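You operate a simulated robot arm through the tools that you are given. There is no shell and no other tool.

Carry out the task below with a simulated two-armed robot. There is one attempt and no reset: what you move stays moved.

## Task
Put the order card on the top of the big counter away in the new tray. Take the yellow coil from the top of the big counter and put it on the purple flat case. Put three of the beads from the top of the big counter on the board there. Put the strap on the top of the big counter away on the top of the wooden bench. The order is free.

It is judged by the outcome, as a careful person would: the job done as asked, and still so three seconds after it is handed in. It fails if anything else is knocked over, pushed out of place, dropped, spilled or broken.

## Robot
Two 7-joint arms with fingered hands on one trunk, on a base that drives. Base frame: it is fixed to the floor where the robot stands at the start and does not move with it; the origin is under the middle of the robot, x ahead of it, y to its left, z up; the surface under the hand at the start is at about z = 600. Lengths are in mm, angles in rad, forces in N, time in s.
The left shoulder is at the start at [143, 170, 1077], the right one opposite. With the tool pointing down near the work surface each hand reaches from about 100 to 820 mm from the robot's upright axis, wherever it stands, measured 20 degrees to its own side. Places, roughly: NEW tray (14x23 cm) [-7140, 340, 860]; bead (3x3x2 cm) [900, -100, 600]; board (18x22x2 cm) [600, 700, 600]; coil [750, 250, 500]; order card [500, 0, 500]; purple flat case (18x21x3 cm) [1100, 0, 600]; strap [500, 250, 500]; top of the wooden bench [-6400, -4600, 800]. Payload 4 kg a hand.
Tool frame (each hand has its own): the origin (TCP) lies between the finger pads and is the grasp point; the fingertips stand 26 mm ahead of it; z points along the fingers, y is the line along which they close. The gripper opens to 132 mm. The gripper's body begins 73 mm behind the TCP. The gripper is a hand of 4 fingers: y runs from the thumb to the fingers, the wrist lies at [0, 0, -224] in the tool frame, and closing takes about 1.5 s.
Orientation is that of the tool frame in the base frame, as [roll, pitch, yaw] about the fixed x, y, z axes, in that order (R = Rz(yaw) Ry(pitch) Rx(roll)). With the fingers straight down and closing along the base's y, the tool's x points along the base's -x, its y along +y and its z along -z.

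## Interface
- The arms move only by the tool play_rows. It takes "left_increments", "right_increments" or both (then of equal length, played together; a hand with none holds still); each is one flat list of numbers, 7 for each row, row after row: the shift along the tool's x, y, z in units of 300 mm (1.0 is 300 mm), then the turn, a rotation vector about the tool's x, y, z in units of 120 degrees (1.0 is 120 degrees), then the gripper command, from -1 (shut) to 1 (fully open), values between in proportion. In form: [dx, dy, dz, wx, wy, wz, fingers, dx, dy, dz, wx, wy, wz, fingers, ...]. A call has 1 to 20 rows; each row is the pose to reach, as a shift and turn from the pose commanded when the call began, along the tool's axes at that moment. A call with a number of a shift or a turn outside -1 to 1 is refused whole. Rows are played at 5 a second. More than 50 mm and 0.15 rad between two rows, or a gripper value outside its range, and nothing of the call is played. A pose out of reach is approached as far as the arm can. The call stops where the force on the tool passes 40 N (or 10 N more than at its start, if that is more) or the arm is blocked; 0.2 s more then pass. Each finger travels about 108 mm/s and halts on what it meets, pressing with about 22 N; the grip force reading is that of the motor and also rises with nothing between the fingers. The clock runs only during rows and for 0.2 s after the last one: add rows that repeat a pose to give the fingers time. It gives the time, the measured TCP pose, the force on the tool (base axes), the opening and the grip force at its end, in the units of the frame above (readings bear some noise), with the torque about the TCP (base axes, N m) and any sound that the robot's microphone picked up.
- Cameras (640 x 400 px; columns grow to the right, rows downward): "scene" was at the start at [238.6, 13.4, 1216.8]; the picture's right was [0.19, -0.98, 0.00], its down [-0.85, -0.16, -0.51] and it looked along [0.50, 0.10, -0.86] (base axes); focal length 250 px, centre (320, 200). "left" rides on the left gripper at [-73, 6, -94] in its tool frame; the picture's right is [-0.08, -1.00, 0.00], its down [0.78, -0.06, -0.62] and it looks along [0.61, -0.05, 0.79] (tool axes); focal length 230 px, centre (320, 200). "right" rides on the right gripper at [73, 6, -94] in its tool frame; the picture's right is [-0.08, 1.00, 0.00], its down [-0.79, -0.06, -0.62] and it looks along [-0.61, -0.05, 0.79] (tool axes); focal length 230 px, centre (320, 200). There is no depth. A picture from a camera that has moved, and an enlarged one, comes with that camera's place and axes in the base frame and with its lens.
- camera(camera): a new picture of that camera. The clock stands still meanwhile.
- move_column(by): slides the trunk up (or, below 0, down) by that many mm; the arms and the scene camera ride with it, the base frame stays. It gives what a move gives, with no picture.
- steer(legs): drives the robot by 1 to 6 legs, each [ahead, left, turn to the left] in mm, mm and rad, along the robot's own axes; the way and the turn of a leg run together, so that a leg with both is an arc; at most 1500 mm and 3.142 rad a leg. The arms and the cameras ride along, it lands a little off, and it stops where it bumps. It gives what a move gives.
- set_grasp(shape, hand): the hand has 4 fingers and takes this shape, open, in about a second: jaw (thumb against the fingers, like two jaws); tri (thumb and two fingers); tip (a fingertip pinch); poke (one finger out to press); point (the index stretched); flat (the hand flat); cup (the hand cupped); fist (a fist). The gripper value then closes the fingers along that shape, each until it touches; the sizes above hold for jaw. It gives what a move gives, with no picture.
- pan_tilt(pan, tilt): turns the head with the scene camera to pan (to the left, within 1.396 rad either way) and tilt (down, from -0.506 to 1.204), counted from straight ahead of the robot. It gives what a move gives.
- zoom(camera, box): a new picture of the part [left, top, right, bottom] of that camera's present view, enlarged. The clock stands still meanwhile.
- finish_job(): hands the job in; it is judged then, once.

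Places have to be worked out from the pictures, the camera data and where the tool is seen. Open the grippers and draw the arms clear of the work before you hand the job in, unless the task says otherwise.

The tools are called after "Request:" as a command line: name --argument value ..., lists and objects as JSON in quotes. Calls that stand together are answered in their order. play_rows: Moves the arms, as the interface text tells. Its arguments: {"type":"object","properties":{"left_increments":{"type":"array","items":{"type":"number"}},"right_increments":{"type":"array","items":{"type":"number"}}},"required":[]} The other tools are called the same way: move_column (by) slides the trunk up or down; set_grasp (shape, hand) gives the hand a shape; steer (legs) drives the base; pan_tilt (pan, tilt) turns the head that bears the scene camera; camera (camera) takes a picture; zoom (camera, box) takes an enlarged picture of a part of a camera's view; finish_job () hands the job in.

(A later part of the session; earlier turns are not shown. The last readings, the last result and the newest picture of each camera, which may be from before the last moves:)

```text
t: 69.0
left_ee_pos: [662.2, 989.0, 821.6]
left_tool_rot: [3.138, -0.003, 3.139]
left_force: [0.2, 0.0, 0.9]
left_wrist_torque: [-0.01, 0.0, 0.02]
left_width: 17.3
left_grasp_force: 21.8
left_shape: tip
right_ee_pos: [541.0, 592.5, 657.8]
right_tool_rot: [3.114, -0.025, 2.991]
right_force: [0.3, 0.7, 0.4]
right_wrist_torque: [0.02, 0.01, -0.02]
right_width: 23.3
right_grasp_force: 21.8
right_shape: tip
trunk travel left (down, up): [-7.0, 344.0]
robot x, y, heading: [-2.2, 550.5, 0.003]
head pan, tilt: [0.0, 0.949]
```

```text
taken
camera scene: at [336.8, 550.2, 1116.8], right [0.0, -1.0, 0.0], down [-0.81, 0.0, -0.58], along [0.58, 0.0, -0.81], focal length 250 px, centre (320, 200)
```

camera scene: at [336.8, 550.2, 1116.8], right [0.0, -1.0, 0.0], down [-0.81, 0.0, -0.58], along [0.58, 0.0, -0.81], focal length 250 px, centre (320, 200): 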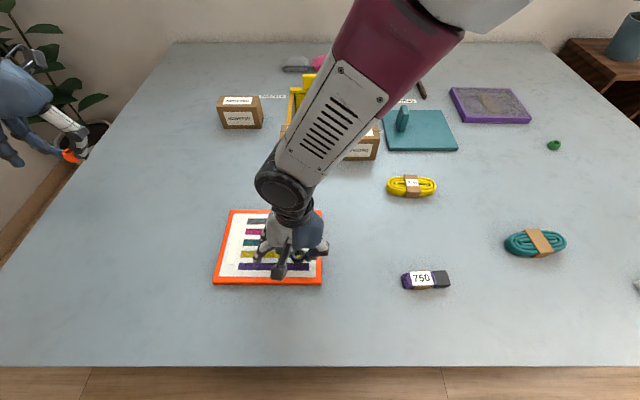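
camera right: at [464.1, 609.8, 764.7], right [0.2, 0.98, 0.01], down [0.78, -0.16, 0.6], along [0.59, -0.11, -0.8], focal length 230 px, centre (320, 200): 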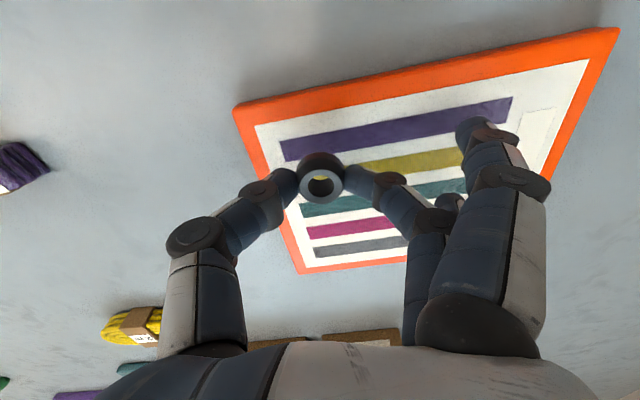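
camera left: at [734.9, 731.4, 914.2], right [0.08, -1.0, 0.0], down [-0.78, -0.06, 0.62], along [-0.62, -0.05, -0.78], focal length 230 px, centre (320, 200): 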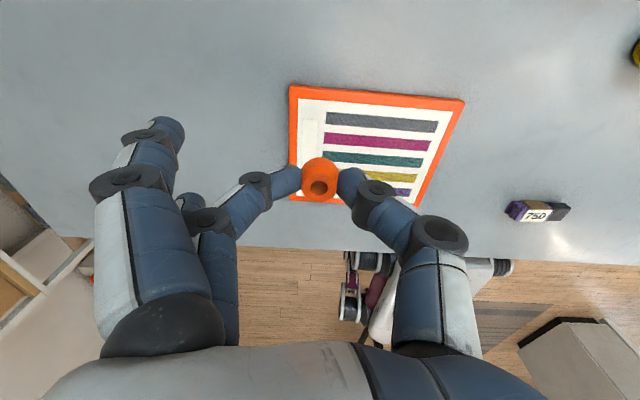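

The arm is cramped because the trunk leans forward. I raise the trunk back by 95 mm (hands rise with it), which draws the shoulders back.

Request:
move_column --by 95

Request:
camera --camera "scene"

Request:
camera --camera "right"

```text
t: 70.3
left_ee_pos: [661.8, 989.1, 914.3]
left_tool_rot: [3.14, -0.006, 3.14]
left_force: [0.1, 0.7, -0.1]
left_wrist_torque: [0.03, 0.05, 0.0]
left_width: 17.3
left_grasp_force: 21.6
left_shape: tip
right_ee_pos: [543.9, 593.0, 756.2]
right_tool_rot: [3.111, -0.016, 2.994]
right_force: [0.0, -1.0, -0.5]
right_wrist_torque: [-0.02, 0.05, 0.01]
right_width: 23.3
right_grasp_force: 21.6
right_shape: tip
trunk travel left (down, up): [-102.0, 249.0]
robot x, y, heading: [0.7, 549.7, 0.001]
head pan, tilt: [0.0, 0.949]
```

```text
taken
camera scene: at [239.5, 550.4, 1230.4], right [0.0, -1.0, 0.0], down [-0.81, 0.0, -0.58], along [0.58, 0.0, -0.81], focal length 250 px, centre (320, 200)
```

scene: 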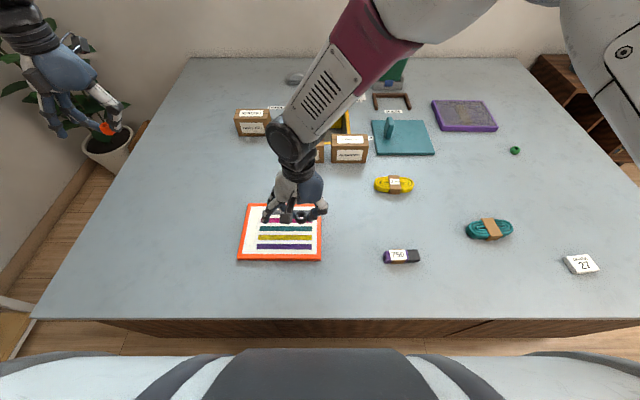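

```text
taken
camera right: at [474.8, 606.0, 851.0], right [0.22, 0.97, 0.03], down [0.77, -0.19, 0.6], along [0.59, -0.11, -0.8], focal length 230 px, centre (320, 200)
```

right: 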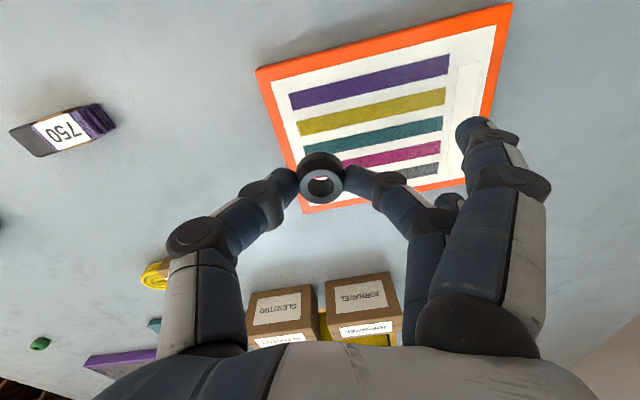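

Trunk is back upright. I lower the right hand 85 mm over the board again and check tracking.

Request:
play_rows --right_increments '[0, 0, 0.06, 0, 0, 0, -1, 0, 0, 0.12, 0, 0, 0, -1, 0, 0, 0.18, 0, 0, 0, -1, 0, 0, 0.24, 0, 0, 0, -1, 0, 0, 0.29, 0, 0, 0, -1, 0, 0, 0.29, 0, 0, 0, -1]'

Request:
camera --camera "scene"

```text
t: 71.9
left_ee_pos: [662.0, 988.2, 916.7]
left_tool_rot: [3.14, -0.003, 3.141]
left_force: [0.7, 0.3, -0.6]
left_wrist_torque: [0.0, 0.03, 0.01]
left_width: 17.5
left_grasp_force: 22.1
left_shape: tip
right_ee_pos: [561.5, 571.6, 672.2]
right_tool_rot: [3.097, -0.018, 2.924]
right_force: [0.3, -0.4, 0.5]
right_wrist_torque: [0.02, -0.06, 0.03]
right_width: 23.2
right_grasp_force: 22.4
right_shape: tip
trunk travel left (down, up): [-102.0, 249.0]
robot x, y, heading: [-1.5, 547.1, 0.004]
head pan, tilt: [0.0, 0.949]
stopped in row 6 (right hand): the arm was blocked; the commanded pose is now the measured one
```

```text
taken
camera scene: at [238.2, 550.0, 1231.0], right [0.0, -1.0, 0.0], down [-0.81, 0.0, -0.58], along [0.58, 0.0, -0.81], focal length 250 px, centre (320, 200)
```

scene: 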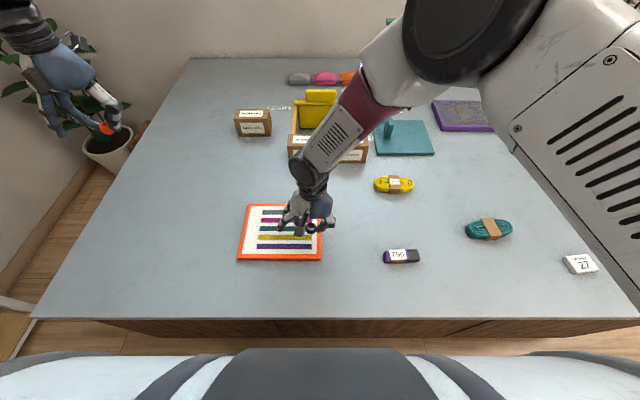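

The right arm is in an awkward elbow-up posture. I lift it and move it back to its own side (as at the start) to recover the natural posture.

Request:
play_rows --right_increments '[0, 0, -0.1, 0, 0, 0, -1, 0, 0, -0.22, 0, 0, 0, -1, 0, 0, -0.35, 0, 0, 0, -1, 0, -0.05, -0.45, 0, 0, 0, -1, 0, -0.13, -0.52, 0, 0, -0.03, -1, 0, -0.23, -0.56, 0, 0, -0.06, -1, 0, -0.33, -0.6, 0, 0, -0.104, -1, 0, -0.43, -0.6, 0, 0, -0.104, -1, 0, -0.5, -0.6, 0, 0, -0.104, -1, 0, -0.5, -0.6, 0, 0, -0.104, -1]'

Request:
camera --camera "scene"

```text
t: 74.1
left_ee_pos: [661.0, 990.5, 916.0]
left_tool_rot: [3.14, -0.003, 3.139]
left_force: [-0.3, -0.1, -0.2]
left_wrist_torque: [0.03, -0.01, 0.01]
left_width: 17.3
left_grasp_force: 22.1
left_shape: tip
right_ee_pos: [529.1, 420.1, 846.6]
right_tool_rot: [3.096, -0.009, -3.135]
right_force: [0.8, -0.2, -0.2]
right_wrist_torque: [-0.02, 0.0, -0.05]
right_width: 23.3
right_grasp_force: 22.1
right_shape: tip
trunk travel left (down, up): [-102.0, 249.0]
robot x, y, heading: [-0.1, 548.6, -0.002]
head pan, tilt: [0.0, 0.949]
```

```text
taken
camera scene: at [238.1, 550.4, 1231.0], right [0.0, -1.0, 0.0], down [-0.81, 0.0, -0.58], along [0.58, 0.0, -0.81], focal length 250 px, centre (320, 200)
```

scene: 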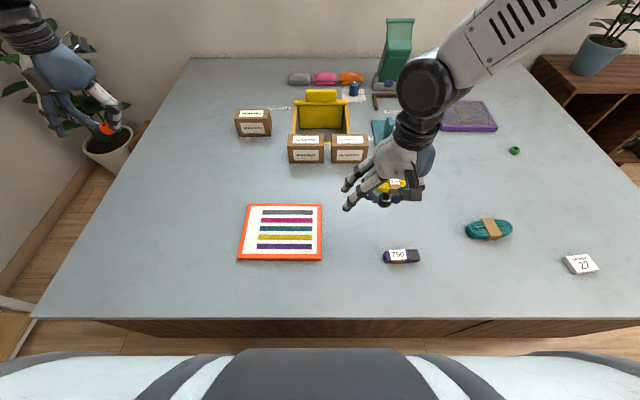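

The right arm is natural again. With the base here the left hand can place the red bead: I bring it to about [610, 715, 760] over the far-left part of the board.

Request:
play_rows --left_increments '[0.02, -0.115, 0.065, 0, 0, 0, -1, 0.04, -0.23, 0.13, 0, 0, 0, -1, 0.06, -0.345, 0.195, 0, 0, 0, -1, 0.085, -0.46, 0.26, 0, 0, 0, -1, 0.106, -0.573, 0.325, 0, 0, 0, -1, 0.127, -0.688, 0.39, 0, 0, 0, -1, 0.15, -0.8, 0.455, 0, 0, 0, -1, 0.17, -0.917, 0.52, 0, 0, 0, -1, 0.17, -0.917, 0.52, 0, 0, 0, -1]'

Request:
camera --camera "scene"

Request:
camera --camera "left"

```text
t: 76.1
left_ee_pos: [610.3, 717.9, 762.9]
left_tool_rot: [-3.133, 0.001, -3.13]
left_force: [0.9, 0.1, 0.0]
left_wrist_torque: [-0.01, 0.0, -0.03]
left_width: 17.4
left_grasp_force: 22.1
left_shape: tip
right_ee_pos: [528.3, 419.0, 845.3]
right_tool_rot: [3.096, -0.009, -3.135]
right_force: [-0.3, 0.2, -0.1]
right_wrist_torque: [-0.02, -0.01, -0.02]
right_width: 23.0
right_grasp_force: 21.6
right_shape: tip
trunk travel left (down, up): [-102.0, 249.0]
robot x, y, heading: [0.6, 549.2, 0.007]
head pan, tilt: [0.0, 0.949]
```

```text
taken
camera scene: at [237.9, 550.3, 1231.1], right [0.0, -1.0, 0.0], down [-0.81, 0.0, -0.58], along [0.58, 0.0, -0.81], focal length 250 px, centre (320, 200)
```

scene: 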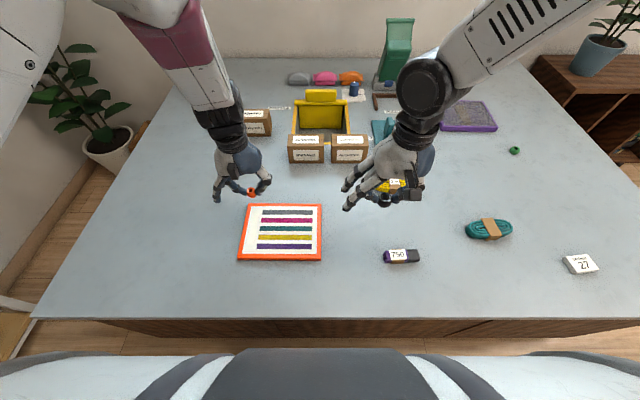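

```text
taken
camera left: at [684.1, 724.0, 855.5], right [0.09, -1.0, 0.01], down [-0.78, -0.07, 0.62], along [-0.61, -0.06, -0.79], focal length 230 px, centre (320, 200)
```

left: 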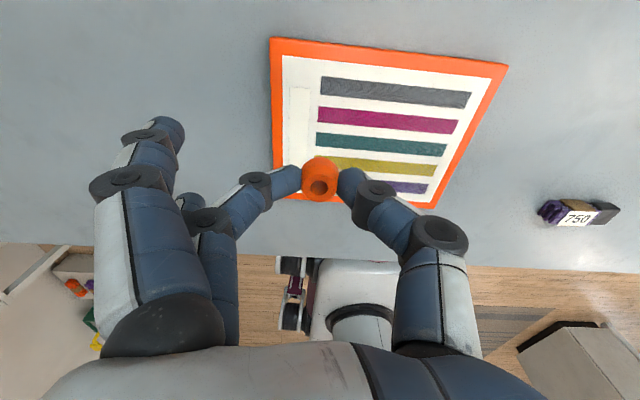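

The bead hangs over the board's far-left part, well inside. I lower it to z ≈ 665 first.

Request:
play_rows --left_increments '[0, 0, 0.08, 0, 0, 0, -1, 0, 0, 0.16, 0, 0, 0, -1, 0, 0, 0.24, 0, 0, 0, -1, 0, 0, 0.3, 0, 0, 0, -1, 0, 0, 0.327, 0, 0, 0, -1, 0, 0, 0.327, 0, 0, 0, -1]'

Request:
zoom --camera "scene" --box '[200, 160, 360, 270]'

Request:
camera --camera "left"

```text
t: 77.5
left_ee_pos: [608.0, 714.7, 661.2]
left_tool_rot: [3.137, -0.005, 3.139]
left_force: [-0.7, 0.0, -0.5]
left_wrist_torque: [-0.01, 0.01, -0.01]
left_width: 17.5
left_grasp_force: 22.1
left_shape: tip
right_ee_pos: [529.6, 420.4, 846.7]
right_tool_rot: [3.095, -0.008, -3.134]
right_force: [-0.2, -0.3, 1.1]
right_wrist_torque: [0.01, -0.02, 0.01]
right_width: 22.8
right_grasp_force: 21.9
right_shape: tip
trunk travel left (down, up): [-102.0, 249.0]
robot x, y, heading: [2.8, 550.9, 0.001]
head pan, tilt: [0.0, 0.949]
```

```text
3.64 times, centred on (280, 215) of scene
camera zoom: at [238.0, 550.3, 1231.1], right [0.0, -1.0, 0.0], down [-0.81, 0.0, -0.58], along [0.58, 0.0, -0.81], focal length 909 px, centre (466, 146)
```

zoom: 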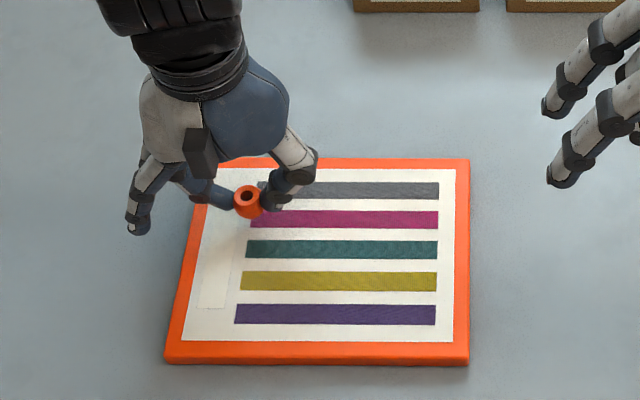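

```text
taken
camera left: at [681.8, 718.8, 754.2], right [0.07, -1.0, 0.0], down [-0.78, -0.06, 0.62], along [-0.62, -0.04, -0.78], focal length 230 px, centre (320, 200)
```

left: 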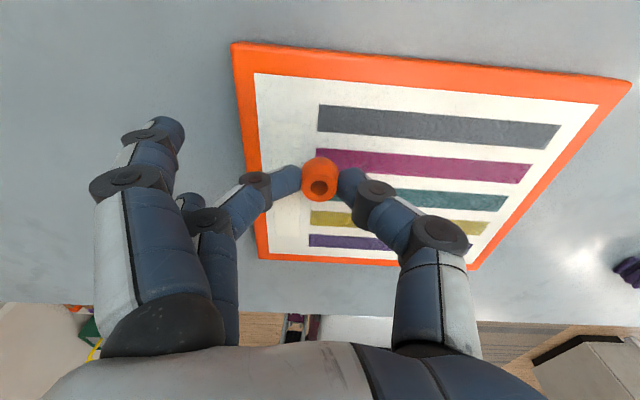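

Tracking is exact now. I lower the last 10 mm in fine steps and watch the force.

Request:
play_rows --left_increments '[0, 0, 0.01, 0, 0, 0, -1, 0, 0, 0.018, 0, 0, 0, -1, 0, 0, 0.025, 0, 0, 0, -1, 0, 0, 0.03, 0, 0, 0, -1, 0, 0, 0.034, 0, 0, 0, -1, 0, 0, 0.034, 0, 0, 0, -1]'

Request:
zoom --camera "scene" --box '[220, 180, 320, 250]'

Request:
zoom --camera "left" --box '[240, 120, 400, 220]'

```text
t: 78.9
left_ee_pos: [608.6, 714.0, 651.5]
left_tool_rot: [3.139, -0.004, 3.14]
left_force: [-0.3, 0.5, 0.2]
left_wrist_torque: [0.01, 0.01, 0.04]
left_width: 17.4
left_grasp_force: 21.9
left_shape: tip
right_ee_pos: [529.5, 419.8, 846.0]
right_tool_rot: [3.096, -0.008, -3.134]
right_force: [0.5, 0.6, -0.3]
right_wrist_torque: [-0.01, 0.0, -0.01]
right_width: 23.3
right_grasp_force: 22.0
right_shape: tip
trunk travel left (down, up): [-102.0, 249.0]
robot x, y, heading: [-2.4, 544.6, -0.001]
head pan, tilt: [0.0, 0.949]
```

```text
5.71 times, centred on (270, 215) of scene
camera zoom: at [238.0, 550.3, 1231.0], right [0.0, -1.0, 0.0], down [-0.81, 0.0, -0.58], along [0.58, 0.0, -0.81], focal length 1429 px, centre (606, 114)
```

zoom: 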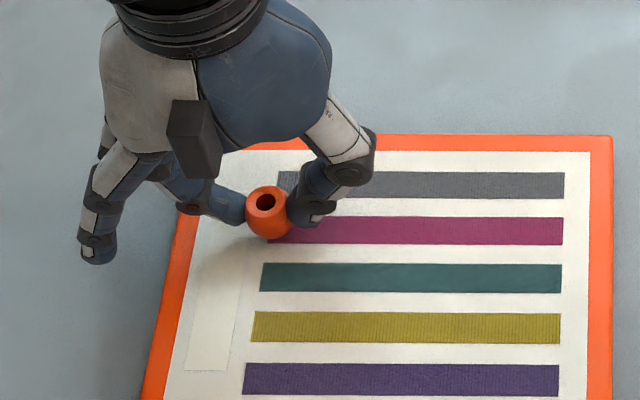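

```text
4.00 times, centred on (320, 170) of left
camera zoom: at [682.4, 719.1, 745.0], right [0.08, -1.0, 0.0], down [-0.78, -0.06, 0.62], along [-0.62, -0.05, -0.79], focal length 920 px, centre (320, 320)
```

zoom: 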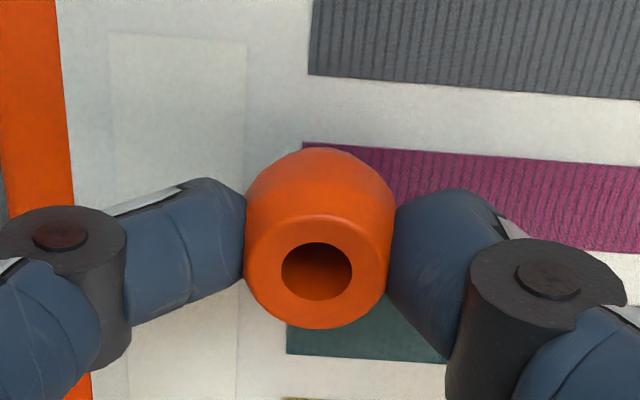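

No contact force yet; I go down a further 4 mm in 1-mm steps.

Request:
play_rows --left_increments '[0, 0, 0.0033, 0, 0, 0, -1, 0, 0, 0.0067, 0, 0, 0, -1, 0, 0, 0.01, 0, 0, 0, -1, 0, 0, 0.0133, 0, 0, 0, -1, 0, 0, 0.0133, 0, 0, 0, -1]'

Request:
zoom --camera "left" --box '[240, 120, 400, 220]'

```text
t: 80.1
left_ee_pos: [608.7, 714.6, 648.2]
left_tool_rot: [3.14, -0.003, 3.14]
left_force: [0.7, 0.6, -0.3]
left_wrist_torque: [0.04, 0.03, -0.01]
left_width: 17.6
left_grasp_force: 21.5
left_shape: tip
right_ee_pos: [527.9, 419.7, 846.2]
right_tool_rot: [3.098, -0.009, -3.136]
right_force: [0.5, 0.9, -0.2]
right_wrist_torque: [0.01, 0.03, 0.01]
right_width: 23.4
right_grasp_force: 21.3
right_shape: tip
trunk travel left (down, up): [-102.0, 249.0]
robot x, y, heading: [1.2, 549.3, -0.0]
head pan, tilt: [0.0, 0.949]
```

```text
4.00 times, centred on (320, 170) of left
camera zoom: at [682.5, 719.2, 740.9], right [0.08, -1.0, 0.0], down [-0.78, -0.06, 0.62], along [-0.62, -0.05, -0.79], focal length 920 px, centre (320, 320)
```

zoom: 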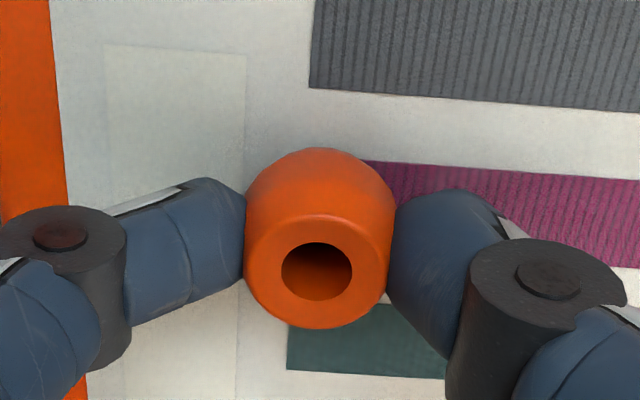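

Still no contact. Another 4 mm in 1-mm steps.

Request:
play_rows --left_increments '[0, 0, 0.0033, 0, 0, 0, -1, 0, 0, 0.0067, 0, 0, 0, -1, 0, 0, 0.01, 0, 0, 0, -1, 0, 0, 0.0133, 0, 0, 0, -1, 0, 0, 0.0133, 0, 0, 0, -1]'

Request:
zoom --camera "left" --box '[240, 120, 400, 220]'

Request:
zoom --camera "scene" --box '[220, 180, 320, 250]'

```text
t: 81.3
left_ee_pos: [610.1, 713.9, 645.4]
left_tool_rot: [3.141, 0.0, 3.14]
left_force: [0.2, 0.1, 10.0]
left_wrist_torque: [0.02, -0.04, 0.01]
left_width: 18.0
left_grasp_force: 22.1
left_shape: tip
right_ee_pos: [528.8, 420.3, 846.3]
right_tool_rot: [3.095, -0.006, -3.133]
right_force: [-0.5, -0.4, -0.5]
right_wrist_torque: [0.01, 0.01, -0.03]
right_width: 23.3
right_grasp_force: 22.3
right_shape: tip
trunk travel left (down, up): [-102.0, 249.0]
robot x, y, heading: [-0.7, 545.4, -0.002]
head pan, tilt: [0.0, 0.949]
```

```text
4.00 times, centred on (320, 170) of left
camera zoom: at [682.8, 719.1, 738.3], right [0.08, -1.0, 0.0], down [-0.78, -0.06, 0.62], along [-0.62, -0.04, -0.79], focal length 920 px, centre (320, 320)
```

zoom: 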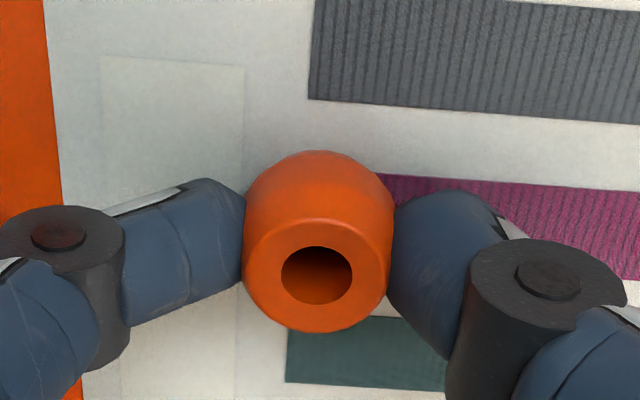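

```text
5.71 times, centred on (270, 215) of scene
camera zoom: at [237.1, 550.1, 1231.4], right [0.0, -1.0, 0.0], down [-0.81, 0.0, -0.58], along [0.58, 0.0, -0.81], focal length 1429 px, centre (606, 114)
```

zoom: 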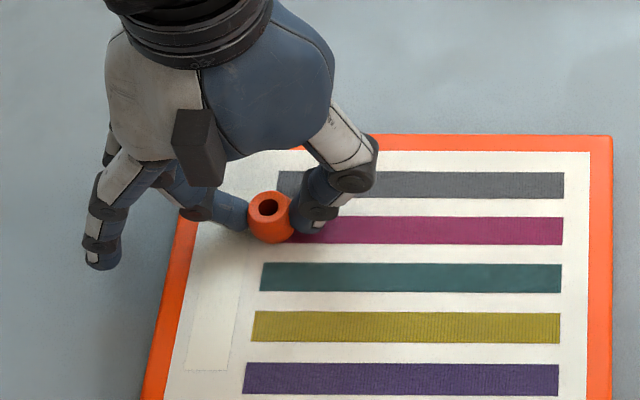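

Contact: 10 N with TCP at 645, so the board top is at about z 615. I ease off 1 mm and open the pinch gradually, then rise straight up.

Request:
play_rows --left_increments '[0, 0, -0.003, 0, 0, 0, -1, 0, 0, -0.003, 0, 0, 0, -0.72, 0, 0, -0.003, 0, 0, 0, -0.68, 0, 0, -0.003, 0, 0, 0, -0.62, 0, 0, -0.003, 0, 0, 0, -0.55, 0, 0, -0.003, 0, 0, 0, -0.45, 0, 0, -0.003, 0, 0, 0, -0.35, 0, 0, -0.003, 0, 0, 0, -0.3, 0, 0, -0.003, 0, 0, 0, -0.3]'

Request:
zoom --camera "left" --box '[200, 100, 440, 250]'

```text
t: 83.3
left_ee_pos: [608.1, 714.6, 643.9]
left_tool_rot: [3.139, -0.004, 3.14]
left_force: [1.1, 0.3, 0.1]
left_wrist_torque: [0.01, -0.04, 0.04]
left_width: 45.4
left_grasp_force: 0.0
left_shape: tip
right_ee_pos: [529.4, 420.1, 845.2]
right_tool_rot: [3.096, -0.008, -3.133]
right_force: [-0.5, 0.2, 0.1]
right_wrist_torque: [-0.01, 0.0, 0.03]
right_width: 23.2
right_grasp_force: 22.0
right_shape: tip
trunk travel left (down, up): [-102.0, 249.0]
robot x, y, heading: [-5.5, 549.9, -0.006]
head pan, tilt: [0.0, 0.949]
```

```text
2.67 times, centred on (320, 175) of left
camera zoom: at [682.7, 719.2, 738.0], right [0.08, -1.0, 0.0], down [-0.78, -0.06, 0.62], along [-0.62, -0.05, -0.79], focal length 614 px, centre (320, 267)
```

zoom: 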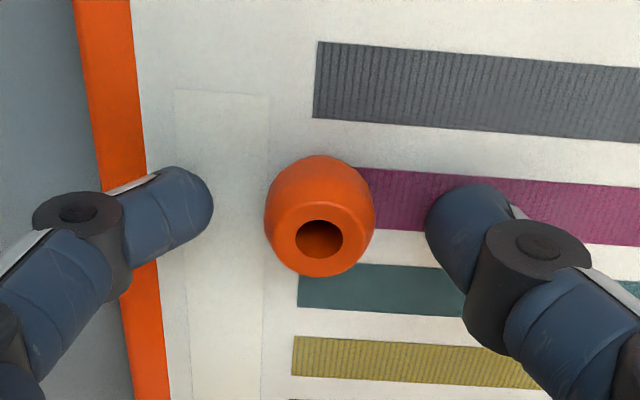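

The red bead stands upright on the board, released. I raise the left hand straight up, then move it aside.

Request:
play_rows --left_increments '[0, 0, -0.05, 0, 0, 0, -0.3, 0, 0, -0.15, 0, 0, 0, -0.3, 0, 0, -0.3, 0, 0, 0, -0.3, 0, 0, -0.45, 0, 0, 0, -0.3, 0.03, 0.1, -0.55, 0, 0, 0, -0.3, 0.06, 0.2, -0.65, 0, 0, 0, -0.3, 0.09, 0.3, -0.7, 0, 0, 0, -0.3, 0.12, 0.4, -0.7, 0, 0, 0, -0.3, 0.12, 0.4, -0.7, 0, 0, 0, -0.3]'

Request:
steer --legs '[[0, 120, 0]]'

Request:
camera --camera "scene"

Request:
camera --camera "right"

```text
t: 85.3
left_ee_pos: [574.1, 835.1, 854.3]
left_tool_rot: [3.14, -0.003, 3.14]
left_force: [0.0, -0.1, 1.0]
left_wrist_torque: [0.01, -0.02, -0.03]
left_width: 45.9
left_grasp_force: 0.2
left_shape: tip
right_ee_pos: [529.3, 419.4, 845.7]
right_tool_rot: [3.095, -0.01, -3.135]
right_force: [0.3, -0.8, -0.3]
right_wrist_torque: [0.02, -0.04, 0.03]
right_width: 22.8
right_grasp_force: 21.9
right_shape: tip
trunk travel left (down, up): [-102.0, 249.0]
robot x, y, heading: [-0.7, 552.2, -0.002]
head pan, tilt: [0.0, 0.949]
```

```text
t: 87.0
left_ee_pos: [575.2, 956.0, 854.0]
left_tool_rot: [3.141, -0.006, 3.14]
left_force: [-0.2, -0.3, -0.5]
left_wrist_torque: [0.0, 0.04, 0.0]
left_width: 45.9
left_grasp_force: 0.1
left_shape: tip
right_ee_pos: [528.6, 540.6, 846.3]
right_tool_rot: [3.097, -0.01, -3.133]
right_force: [0.6, 0.4, -0.2]
right_wrist_torque: [0.0, -0.01, -0.02]
right_width: 23.2
right_grasp_force: 22.3
right_shape: tip
trunk travel left (down, up): [-102.0, 249.0]
robot x, y, heading: [2.3, 667.8, -0.001]
head pan, tilt: [0.0, 0.949]
```

```text
taken
camera scene: at [238.1, 671.2, 1231.0], right [0.0, -1.0, 0.0], down [-0.81, 0.0, -0.58], along [0.58, 0.0, -0.81], focal length 250 px, centre (320, 200)
```

scene: 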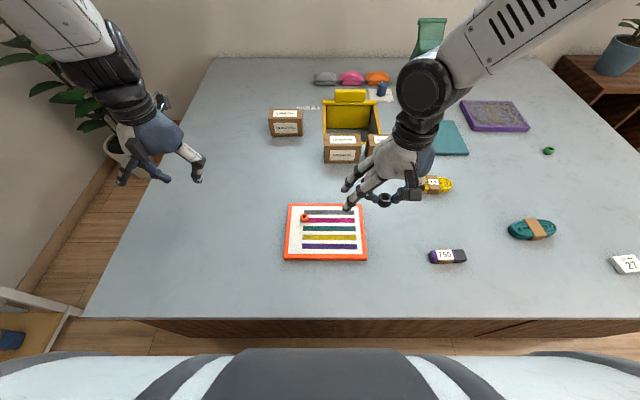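

```text
taken
camera right: at [457.9, 541.9, 940.4], right [0.07, 1.0, 0.04], down [0.79, -0.08, 0.61], along [0.61, -0.01, -0.79], focal length 230 px, centre (320, 200)
```

right: 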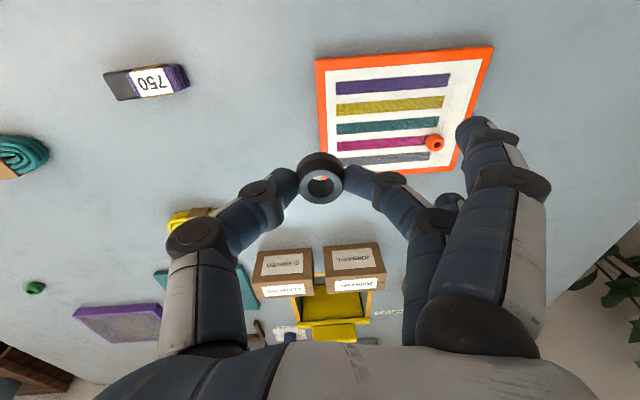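

The red bead stands on the board at ~[608, 714]. Board spans x≈503–667, y≈547–757. Now I lower the black bead with the right hand to about [545, 595, 678], also straightening the slight tilt.

Request:
play_rows --right_increments '[-0.015, 0.04, 0.09, 0.005, 0, 0, -1, -0.03, 0.08, 0.18, 0.01, 0, 0, -1, -0.045, 0.12, 0.28, 0.016, 0, 0, -1, -0.055, 0.155, 0.38, 0.0215, 0, 0, -1, -0.055, 0.155, 0.48, 0.0215, 0, 0, -1, -0.055, 0.155, 0.56, 0.0215, 0, 0, -1, -0.055, 0.155, 0.56, 0.0215, 0, 0, -1]'

Request:
camera --camera "right"

Request:
camera --camera "scene"

```text
t: 88.6
left_ee_pos: [574.7, 954.8, 855.2]
left_tool_rot: [3.139, -0.003, 3.142]
left_force: [0.0, 0.6, -0.4]
left_wrist_torque: [-0.01, -0.01, -0.02]
left_width: 45.7
left_grasp_force: 0.1
left_shape: tip
right_ee_pos: [543.2, 595.7, 680.0]
right_tool_rot: [-3.141, -0.006, -3.134]
right_force: [-0.1, -0.5, -0.3]
right_wrist_torque: [-0.01, -0.01, 0.01]
right_width: 23.4
right_grasp_force: 22.2
right_shape: tip
trunk travel left (down, up): [-102.0, 249.0]
robot x, y, heading: [1.0, 672.1, 0.006]
head pan, tilt: [0.0, 0.949]
```

```text
taken
camera right: at [471.9, 600.0, 774.4], right [0.07, 1.0, 0.0], down [0.79, -0.05, 0.61], along [0.61, -0.04, -0.79], focal length 230 px, centre (320, 200)
```

right: 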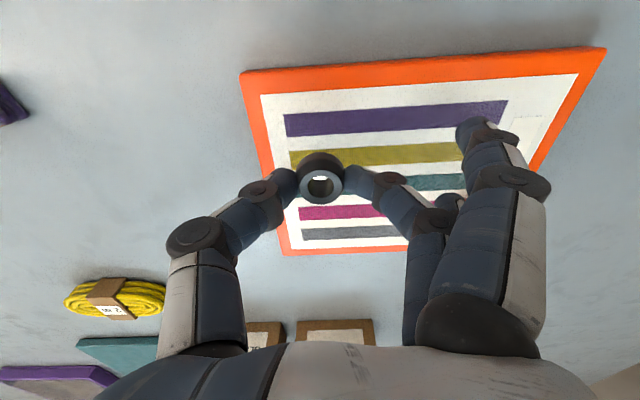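

```text
taken
camera scene: at [237.7, 670.8, 1231.2], right [0.0, -1.0, 0.0], down [-0.81, 0.0, -0.58], along [0.58, 0.0, -0.81], focal length 250 px, centre (320, 200)
```

scene: 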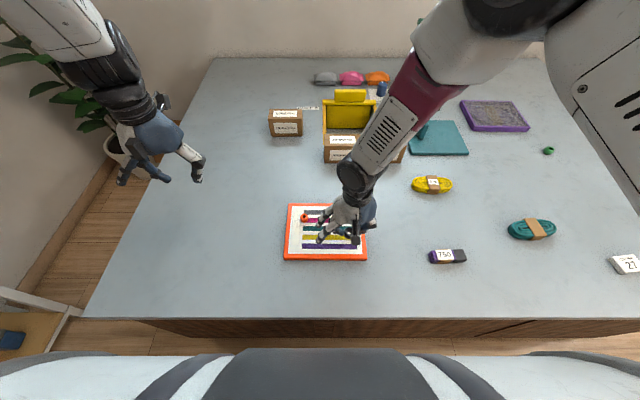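

Tracking is good. I lower 28 mm to just above contact, then on in 1-mm steps.

Request:
play_rows --right_increments '[0, 0, 0.03, 0, 0, 0, -1, 0, 0, 0.06, 0, 0, 0, -1, 0, 0, 0.085, 0, 0, 0, -1, 0, 0, 0.097, 0, 0, 0, -1, 0, 0, 0.1, 0, 0, 0, -1, 0, 0, 0.104, 0, 0, 0, -1, 0, 0, 0.107, 0, 0, 0, -1, 0, 0, 0.11, 0, 0, 0, -1, 0, 0, 0.11, 0, 0, 0, -1]'

Request:
zoom --camera "right" --box '[200, 100, 440, 250]'

```text
t: 90.6
left_ee_pos: [573.2, 955.1, 853.8]
left_tool_rot: [3.14, -0.004, 3.139]
left_force: [-0.7, -0.7, -0.2]
left_wrist_torque: [0.0, 0.0, -0.02]
left_width: 46.1
left_grasp_force: 0.0
left_shape: tip
right_ee_pos: [542.9, 595.2, 647.3]
right_tool_rot: [-3.141, -0.008, -3.131]
right_force: [-0.1, 0.4, 0.1]
right_wrist_torque: [0.0, 0.01, 0.01]
right_width: 23.1
right_grasp_force: 21.8
right_shape: tip
trunk travel left (down, up): [-102.0, 249.0]
robot x, y, heading: [1.2, 666.5, -0.005]
head pan, tilt: [0.0, 0.949]
```

```text
2.67 times, centred on (320, 175) of right
camera zoom: at [472.2, 599.8, 741.4], right [0.07, 1.0, 0.0], down [0.79, -0.05, 0.61], along [0.61, -0.04, -0.79], focal length 614 px, centre (320, 267)
```

zoom: 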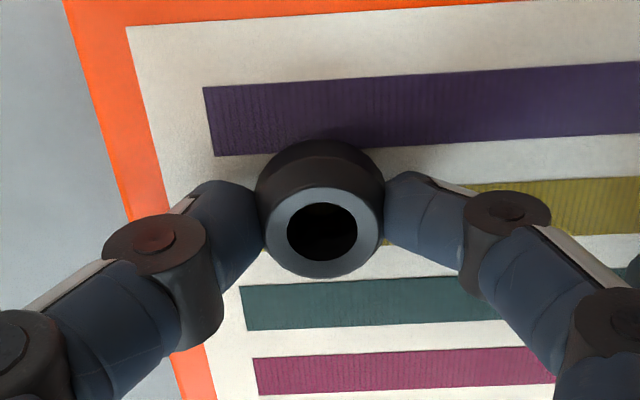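

No contact yet at 647. I continue down in 1-mm steps by up to 5 mm.

Request:
play_rows --right_increments '[0, 0, 0.0033, 0, 0, 0, -1, 0, 0, 0.0067, 0, 0, 0, -1, 0, 0, 0.01, 0, 0, 0, -1, 0, 0, 0.0133, 0, 0, 0, -1, 0, 0, 0.0133, 0, 0, 0, -1]'

Request:
zoom --camera "right" --box '[200, 100, 440, 250]'

```text
t: 91.8
left_ee_pos: [573.6, 955.4, 856.2]
left_tool_rot: [3.139, -0.003, 3.14]
left_force: [0.4, -0.1, -0.2]
left_wrist_torque: [0.02, 0.02, 0.02]
left_width: 45.8
left_grasp_force: 0.0
left_shape: tip
right_ee_pos: [543.0, 595.4, 645.5]
right_tool_rot: [-3.14, -0.005, -3.136]
right_force: [0.9, -1.2, 18.4]
right_wrist_torque: [-0.04, 0.0, 0.01]
right_width: 24.2
right_grasp_force: 21.7
right_shape: tip
trunk travel left (down, up): [-102.0, 249.0]
robot x, y, heading: [-1.1, 667.9, 0.003]
head pan, tilt: [0.0, 0.949]
```

```text
2.67 times, centred on (320, 175) of right
camera zoom: at [471.8, 600.0, 738.7], right [0.07, 1.0, 0.0], down [0.79, -0.05, 0.61], along [0.61, -0.04, -0.79], focal length 614 px, centre (320, 267)
```

zoom: 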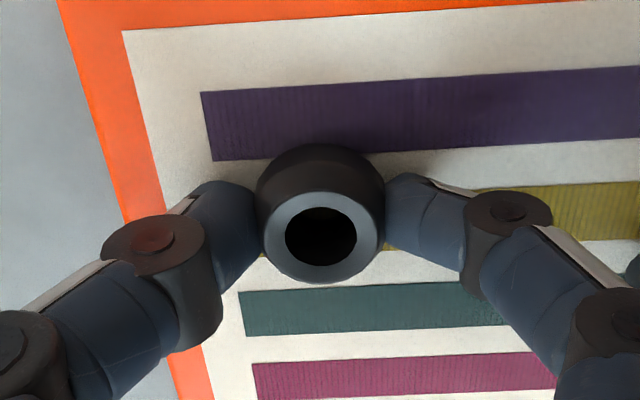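

Contact at 645.5 (18 N). I ease up 2 mm and open gradually.

Request:
play_rows --right_increments '[0, 0, -0.004, 0, 0, 0, -1, 0, 0, -0.006, 0, 0, 0, -0.66, 0, 0, -0.006, 0, 0, 0, -0.6, 0, 0, -0.006, 0, 0, 0, -0.54, 0, 0, -0.006, 0, 0, 0, -0.45, 0, 0, -0.006, 0, 0, 0, -0.35, 0, 0, -0.006, 0, 0, 0, -0.25, 0, 0, -0.006, 0, 0, 0, -0.2, 0, 0, -0.006, 0, 0, 0, -0.2]'

Request:
zoom --camera "right" --box '[200, 100, 440, 250]'

```text
t: 93.8
left_ee_pos: [574.4, 955.2, 854.3]
left_tool_rot: [3.14, -0.003, 3.14]
left_force: [0.6, -0.1, 1.2]
left_wrist_torque: [0.01, 0.02, 0.01]
left_width: 45.7
left_grasp_force: 0.0
left_shape: tip
right_ee_pos: [542.8, 594.5, 644.7]
right_tool_rot: [3.142, -0.008, -3.132]
right_force: [0.1, 0.3, -0.1]
right_wrist_torque: [-0.01, 0.0, -0.01]
right_width: 52.1
right_grasp_force: 0.1
right_shape: tip
trunk travel left (down, up): [-102.0, 249.0]
robot x, y, heading: [-0.4, 670.9, 0.002]
head pan, tilt: [0.0, 0.949]
```

```text
2.67 times, centred on (320, 175) of right
camera zoom: at [472.0, 600.0, 739.2], right [0.07, 1.0, 0.0], down [0.79, -0.05, 0.61], along [0.61, -0.04, -0.79], focal length 614 px, centre (320, 267)
```

zoom: 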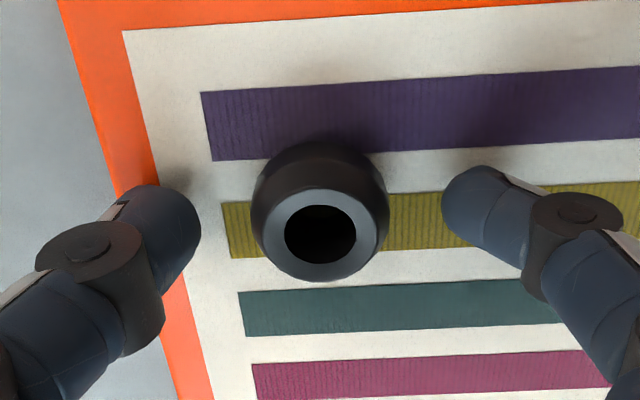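

The black bead stands on the board. I raise the right hand clear, then drive right about 900 mm to fetch the teal bead at ~[438, -382].

Request:
play_rows --right_increments '[0, 0, -0.05, 0, 0, 0, -0.2, 0, 0, -0.15, 0, 0, 0, -0.2, 0, 0, -0.3, 0, 0, 0, -0.2, 0, 0, -0.45, 0, 0, 0, -0.2, 0.02, -0.08, -0.58, 0, 0, 0, -0.2, 0.04, -0.16, -0.68, 0, 0, 0, -0.2, 0.04, -0.16, -0.68, 0, 0, 0, -0.2]'

Request:
steer --legs '[[0, -880, 0]]'

Request:
camera --camera "scene"

Request:
camera --camera "right"

```text
t: 95.4
left_ee_pos: [574.3, 954.5, 853.6]
left_tool_rot: [3.14, -0.004, 3.141]
left_force: [-0.2, -0.4, 0.3]
left_wrist_torque: [0.01, -0.01, 0.04]
left_width: 45.7
left_grasp_force: 0.0
left_shape: tip
right_ee_pos: [533.1, 546.8, 848.9]
right_tool_rot: [-3.141, -0.011, -3.133]
right_force: [-0.4, -0.6, 0.4]
right_wrist_torque: [-0.02, 0.0, 0.01]
right_width: 52.1
right_grasp_force: 0.0
right_shape: tip
trunk travel left (down, up): [-102.0, 249.0]
robot x, y, heading: [-1.4, 666.2, -0.003]
head pan, tilt: [0.0, 0.949]
```

```text
t: 103.5
left_ee_pos: [573.6, 76.6, 854.5]
left_tool_rot: [3.138, -0.003, 3.14]
left_force: [0.3, -0.4, 0.0]
left_wrist_torque: [0.0, 0.05, -0.02]
left_width: 45.7
left_grasp_force: 0.0
left_shape: tip
right_ee_pos: [534.5, -331.9, 849.2]
right_tool_rot: [-3.141, -0.011, -3.133]
right_force: [0.1, -0.4, 0.2]
right_wrist_torque: [0.01, 0.02, -0.03]
right_width: 52.2
right_grasp_force: 0.0
right_shape: tip
trunk travel left (down, up): [-102.0, 249.0]
robot x, y, heading: [3.5, -212.1, -0.001]
head pan, tilt: [0.0, 0.949]
```

```text
taken
camera scene: at [238.9, -207.6, 1231.0], right [0.0, -1.0, 0.0], down [-0.81, 0.0, -0.58], along [0.58, 0.0, -0.81], focal length 250 px, centre (320, 200)
```

scene: 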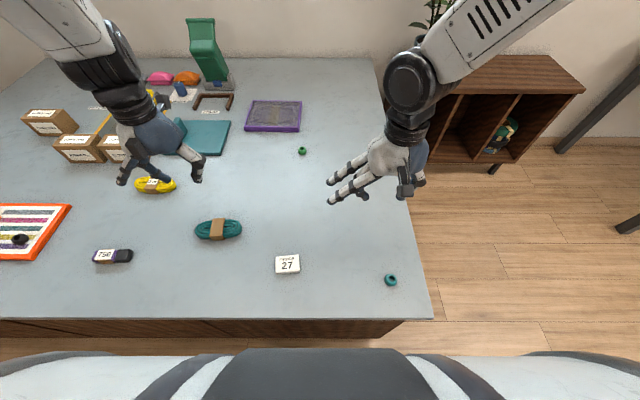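

```text
taken
camera right: at [463.0, -326.5, 944.0], right [0.07, 1.0, 0.0], down [0.79, -0.05, 0.61], along [0.61, -0.04, -0.79], focal length 230 px, centre (320, 200)
```

right: 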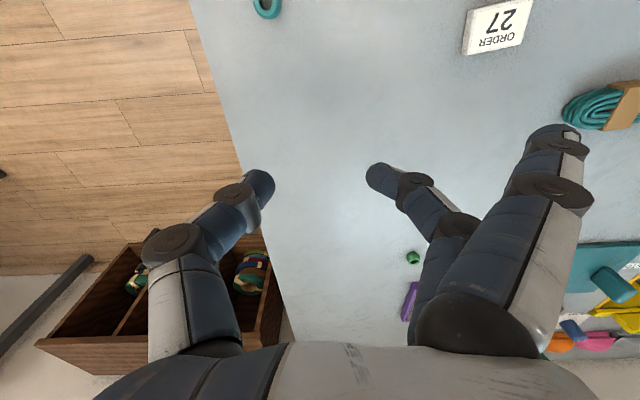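

The teal bead is at about [439, -384]. I bring the right hand over it at z ≈ 715.

Request:
play_rows --right_increments '[0.05, -0.03, 0.07, 0, 0, 0, -0.1, 0.1, -0.06, 0.14, 0, 0, 0, -0.1, 0.16, -0.09, 0.22, 0, 0, 0, -0.1, 0.22, -0.12, 0.3, 0, 0, 0, -0.1, 0.27, -0.15, 0.37, 0, 0, 0, -0.1, 0.317, -0.173, 0.44, 0, 0, 0, -0.1, 0.317, -0.173, 0.44, 0, 0, 0, -0.1]'

Request:
camera --camera "right"

Request:
camera --camera "scene"

```text
t: 105.1
left_ee_pos: [574.1, 78.3, 853.5]
left_tool_rot: [3.138, -0.004, 3.141]
left_force: [0.3, -0.2, -0.6]
left_wrist_torque: [-0.01, -0.01, -0.02]
left_width: 45.5
left_grasp_force: 0.0
left_shape: tip
right_ee_pos: [439.3, -385.4, 719.3]
right_tool_rot: [3.141, -0.01, -3.133]
right_force: [0.8, 0.1, 0.3]
right_wrist_torque: [0.0, 0.01, 0.0]
right_width: 58.8
right_grasp_force: 0.0
right_shape: tip
trunk travel left (down, up): [-102.0, 249.0]
robot x, y, heading: [-2.4, -210.5, 0.002]
head pan, tilt: [0.0, 0.949]
```

```text
taken
camera right: at [366.9, -380.4, 813.1], right [0.07, 1.0, 0.0], down [0.79, -0.05, 0.61], along [0.61, -0.04, -0.79], focal length 230 px, centre (320, 200)
```

right: 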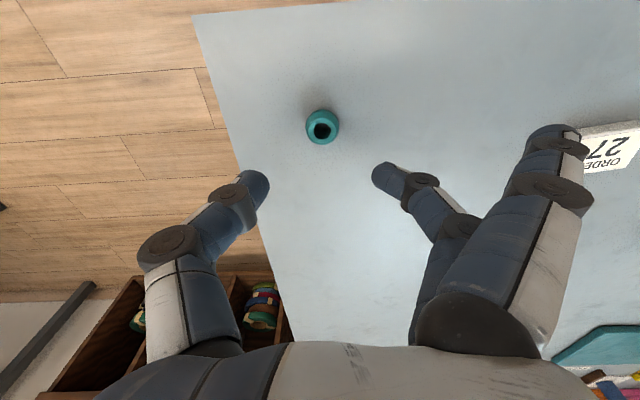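

```text
taken
camera scene: at [238.6, -207.6, 1231.1], right [0.0, -1.0, 0.0], down [-0.81, 0.0, -0.58], along [0.58, 0.0, -0.81], focal length 250 px, centre (320, 200)
```

scene: 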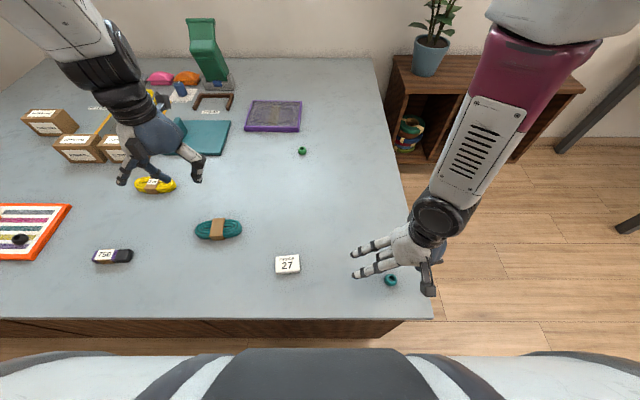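

Bead is at [442, -384]; I adjust by 3 mm, lower to z ≈ 631 and close.

Request:
play_rows --right_increments '[-0.005, 0.003, 0.06, 0, 0, 0, -0.1, -0.009, 0.006, 0.12, 0, 0, 0, -0.1, -0.009, 0.006, 0.18, 0, 0, 0, -0.1, -0.009, 0.006, 0.23, 0, 0, 0, -0.1, -0.009, 0.006, 0.265, 0, 0, 0, -0.1, -0.009, 0.006, 0.283, 0, 0, 0, -0.1, -0.009, 0.006, 0.293, 0, 0, 0, -0.1, -0.009, 0.006, 0.293, 0, 0, 0, -0.1]'

Request:
camera --camera "right"

```text
t: 106.9
left_ee_pos: [575.9, 78.1, 854.7]
left_tool_rot: [3.139, -0.003, -3.139]
left_force: [0.0, 0.3, -0.1]
left_wrist_torque: [-0.01, -0.01, -0.02]
left_width: 45.6
left_grasp_force: 0.1
left_shape: tip
right_ee_pos: [440.7, -383.4, 630.1]
right_tool_rot: [3.14, -0.005, -3.134]
right_force: [-0.1, -0.7, 0.2]
right_wrist_torque: [0.03, 0.0, -0.02]
right_width: 58.6
right_grasp_force: 0.1
right_shape: tip
trunk travel left (down, up): [-102.0, 249.0]
robot x, y, heading: [-0.1, -206.6, -0.002]
head pan, tilt: [0.0, 0.949]
```

```text
taken
camera right: at [369.4, -377.6, 724.8], right [0.07, 1.0, 0.0], down [0.79, -0.06, 0.61], along [0.61, -0.04, -0.79], focal length 230 px, centre (320, 200)
```

right: 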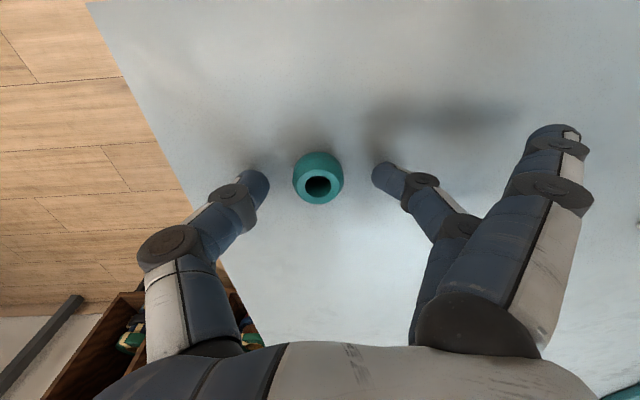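

The fingertips straddle the teal bead. I close and lift.

Request:
play_rows --right_increments '[0, 0, 0, 0, 0, 0, -0.3, 0, 0, 0, 0, 0, 0, -0.5, 0, 0, 0, 0, 0, 0, -0.7, 0, 0, 0, 0, 0, 0, -1, 0, 0, 0, 0, 0, 0, -1, 0, 0, 0, 0, 0, 0, -1, 0, 0, 0, 0, 0, 0, -1, 0, 0, 0, 0, 0, 0, -1]'

Request:
camera --camera "right"

```text
t: 108.7
left_ee_pos: [574.6, 77.7, 853.7]
left_tool_rot: [3.14, -0.003, 3.141]
left_force: [-0.1, 0.1, 0.1]
left_wrist_torque: [0.01, 0.0, 0.0]
left_width: 46.0
left_grasp_force: 0.2
left_shape: tip
right_ee_pos: [441.0, -383.7, 630.6]
right_tool_rot: [3.141, -0.009, -3.134]
right_force: [0.2, -0.3, 1.1]
right_wrist_torque: [-0.01, -0.03, -0.01]
right_width: 23.4
right_grasp_force: 22.1
right_shape: tip
trunk travel left (down, up): [-102.0, 249.0]
robot x, y, heading: [0.9, -204.4, 0.003]
head pan, tilt: [0.0, 0.949]
```

```text
taken
camera right: at [369.2, -377.6, 724.8], right [0.07, 1.0, 0.0], down [0.79, -0.05, 0.61], along [0.61, -0.04, -0.79], focal length 230 px, centre (320, 200)
```

right: 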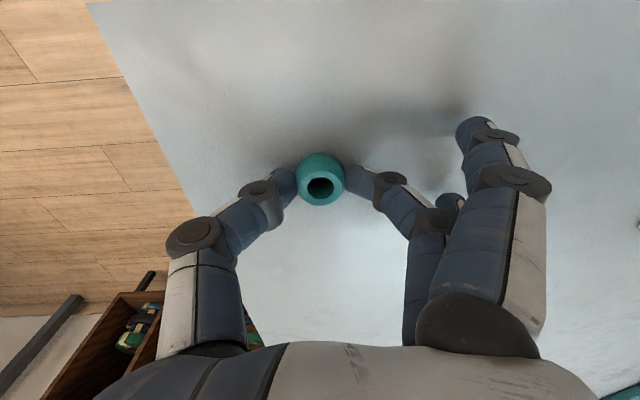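

Teal bead held (23.4 mm). I lift it, bring the hand to its carrying place, and drive back left 880 mm to the board.

Request:
play_rows --right_increments '[0, 0, -0.05, 0, 0, 0, -1, 0, 0, -0.15, 0, 0, 0, -1, 0, 0, -0.3, 0, 0, 0, -1, 0, 0, -0.45, 0, 0, 0, -1, -0.08, 0.05, -0.58, 0, 0, 0, -1, -0.17, 0.1, -0.68, 0, 0, 0, -1, -0.25, 0.15, -0.72, 0, 0, 0, -1, -0.3, 0.18, -0.72, 0, 0, 0, -1, -0.3, 0.18, -0.72, 0, 0, 0, -1]'

Request:
steer --legs '[[0, 880, 0]]'

Request:
camera --camera "scene"

Request:
camera --camera "right"

```text
t: 110.7
left_ee_pos: [574.4, 77.1, 855.0]
left_tool_rot: [3.14, -0.003, 3.141]
left_force: [-0.2, -0.4, -0.4]
left_wrist_torque: [0.0, 0.0, 0.01]
left_width: 45.6
left_grasp_force: 0.1
left_shape: tip
right_ee_pos: [532.5, -328.6, 846.1]
right_tool_rot: [3.141, -0.01, -3.132]
right_force: [-0.6, -0.2, 0.1]
right_wrist_torque: [0.01, 0.03, 0.02]
right_width: 23.4
right_grasp_force: 21.7
right_shape: tip
trunk travel left (down, up): [-102.0, 249.0]
robot x, y, heading: [0.8, -204.4, -0.002]
head pan, tilt: [0.0, 0.949]
```

```text
t: 118.7
left_ee_pos: [572.9, 949.4, 853.8]
left_tool_rot: [3.14, -0.004, 3.141]
left_force: [0.2, 0.0, -0.2]
left_wrist_torque: [0.04, 0.02, -0.02]
left_width: 45.9
left_grasp_force: 0.0
left_shape: tip
right_ee_pos: [531.3, 543.6, 845.8]
right_tool_rot: [-3.141, -0.009, -3.134]
right_force: [-0.2, 0.4, -0.4]
right_wrist_torque: [-0.03, 0.0, -0.02]
right_width: 23.4
right_grasp_force: 21.7
right_shape: tip
trunk travel left (down, up): [-102.0, 249.0]
robot x, y, heading: [-0.5, 666.3, 0.003]
head pan, tilt: [0.0, 0.949]
```

```text
taken
camera scene: at [237.6, 665.6, 1231.0], right [0.0, -1.0, 0.0], down [-0.81, 0.0, -0.58], along [0.58, 0.0, -0.81], focal length 250 px, centre (320, 200)
```

scene: 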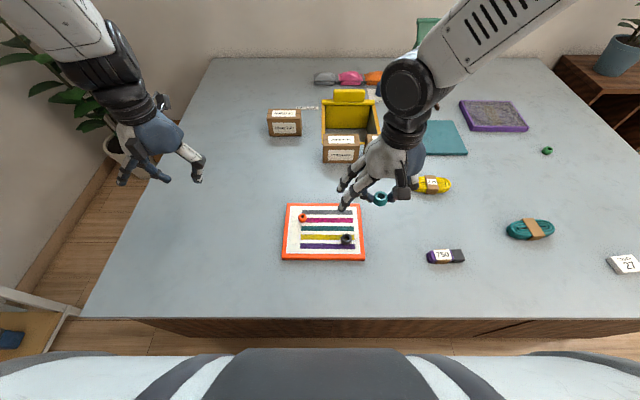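

```text
taken
camera right: at [459.7, 550.1, 940.1], right [0.07, 1.0, 0.0], down [0.79, -0.05, 0.61], along [0.61, -0.04, -0.79], focal length 230 px, centre (320, 200)
```

right: 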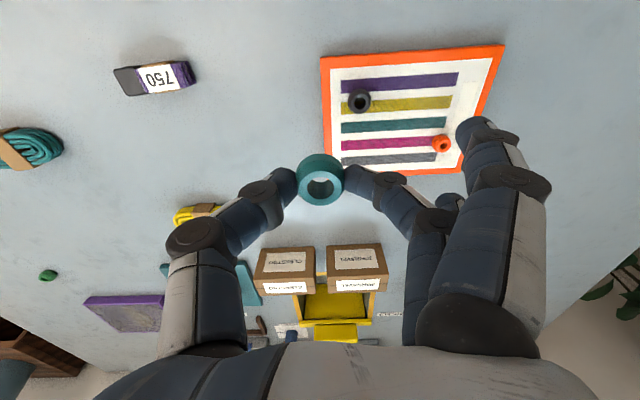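

Both placed beads are standing. I zoom to get exact board corners before placing the third bead.

Request:
zoom --camera "scene" --box '[260, 185, 400, 275]'

```text
4.44 times, centred on (330, 230) of scene
camera zoom: at [237.6, 665.6, 1231.0], right [0.0, -1.0, 0.0], down [-0.81, 0.0, -0.58], along [0.58, 0.0, -0.81], focal length 1112 px, centre (276, 67)
```

zoom: 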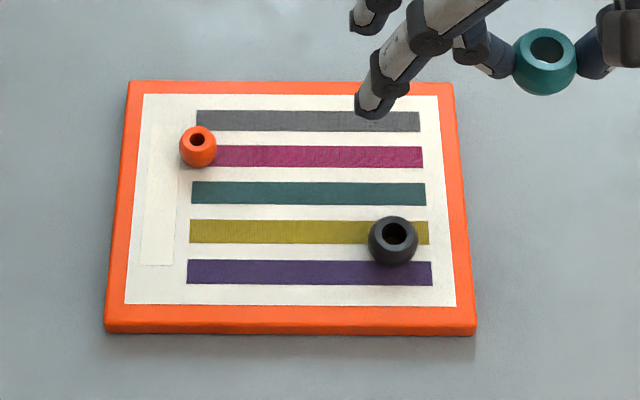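

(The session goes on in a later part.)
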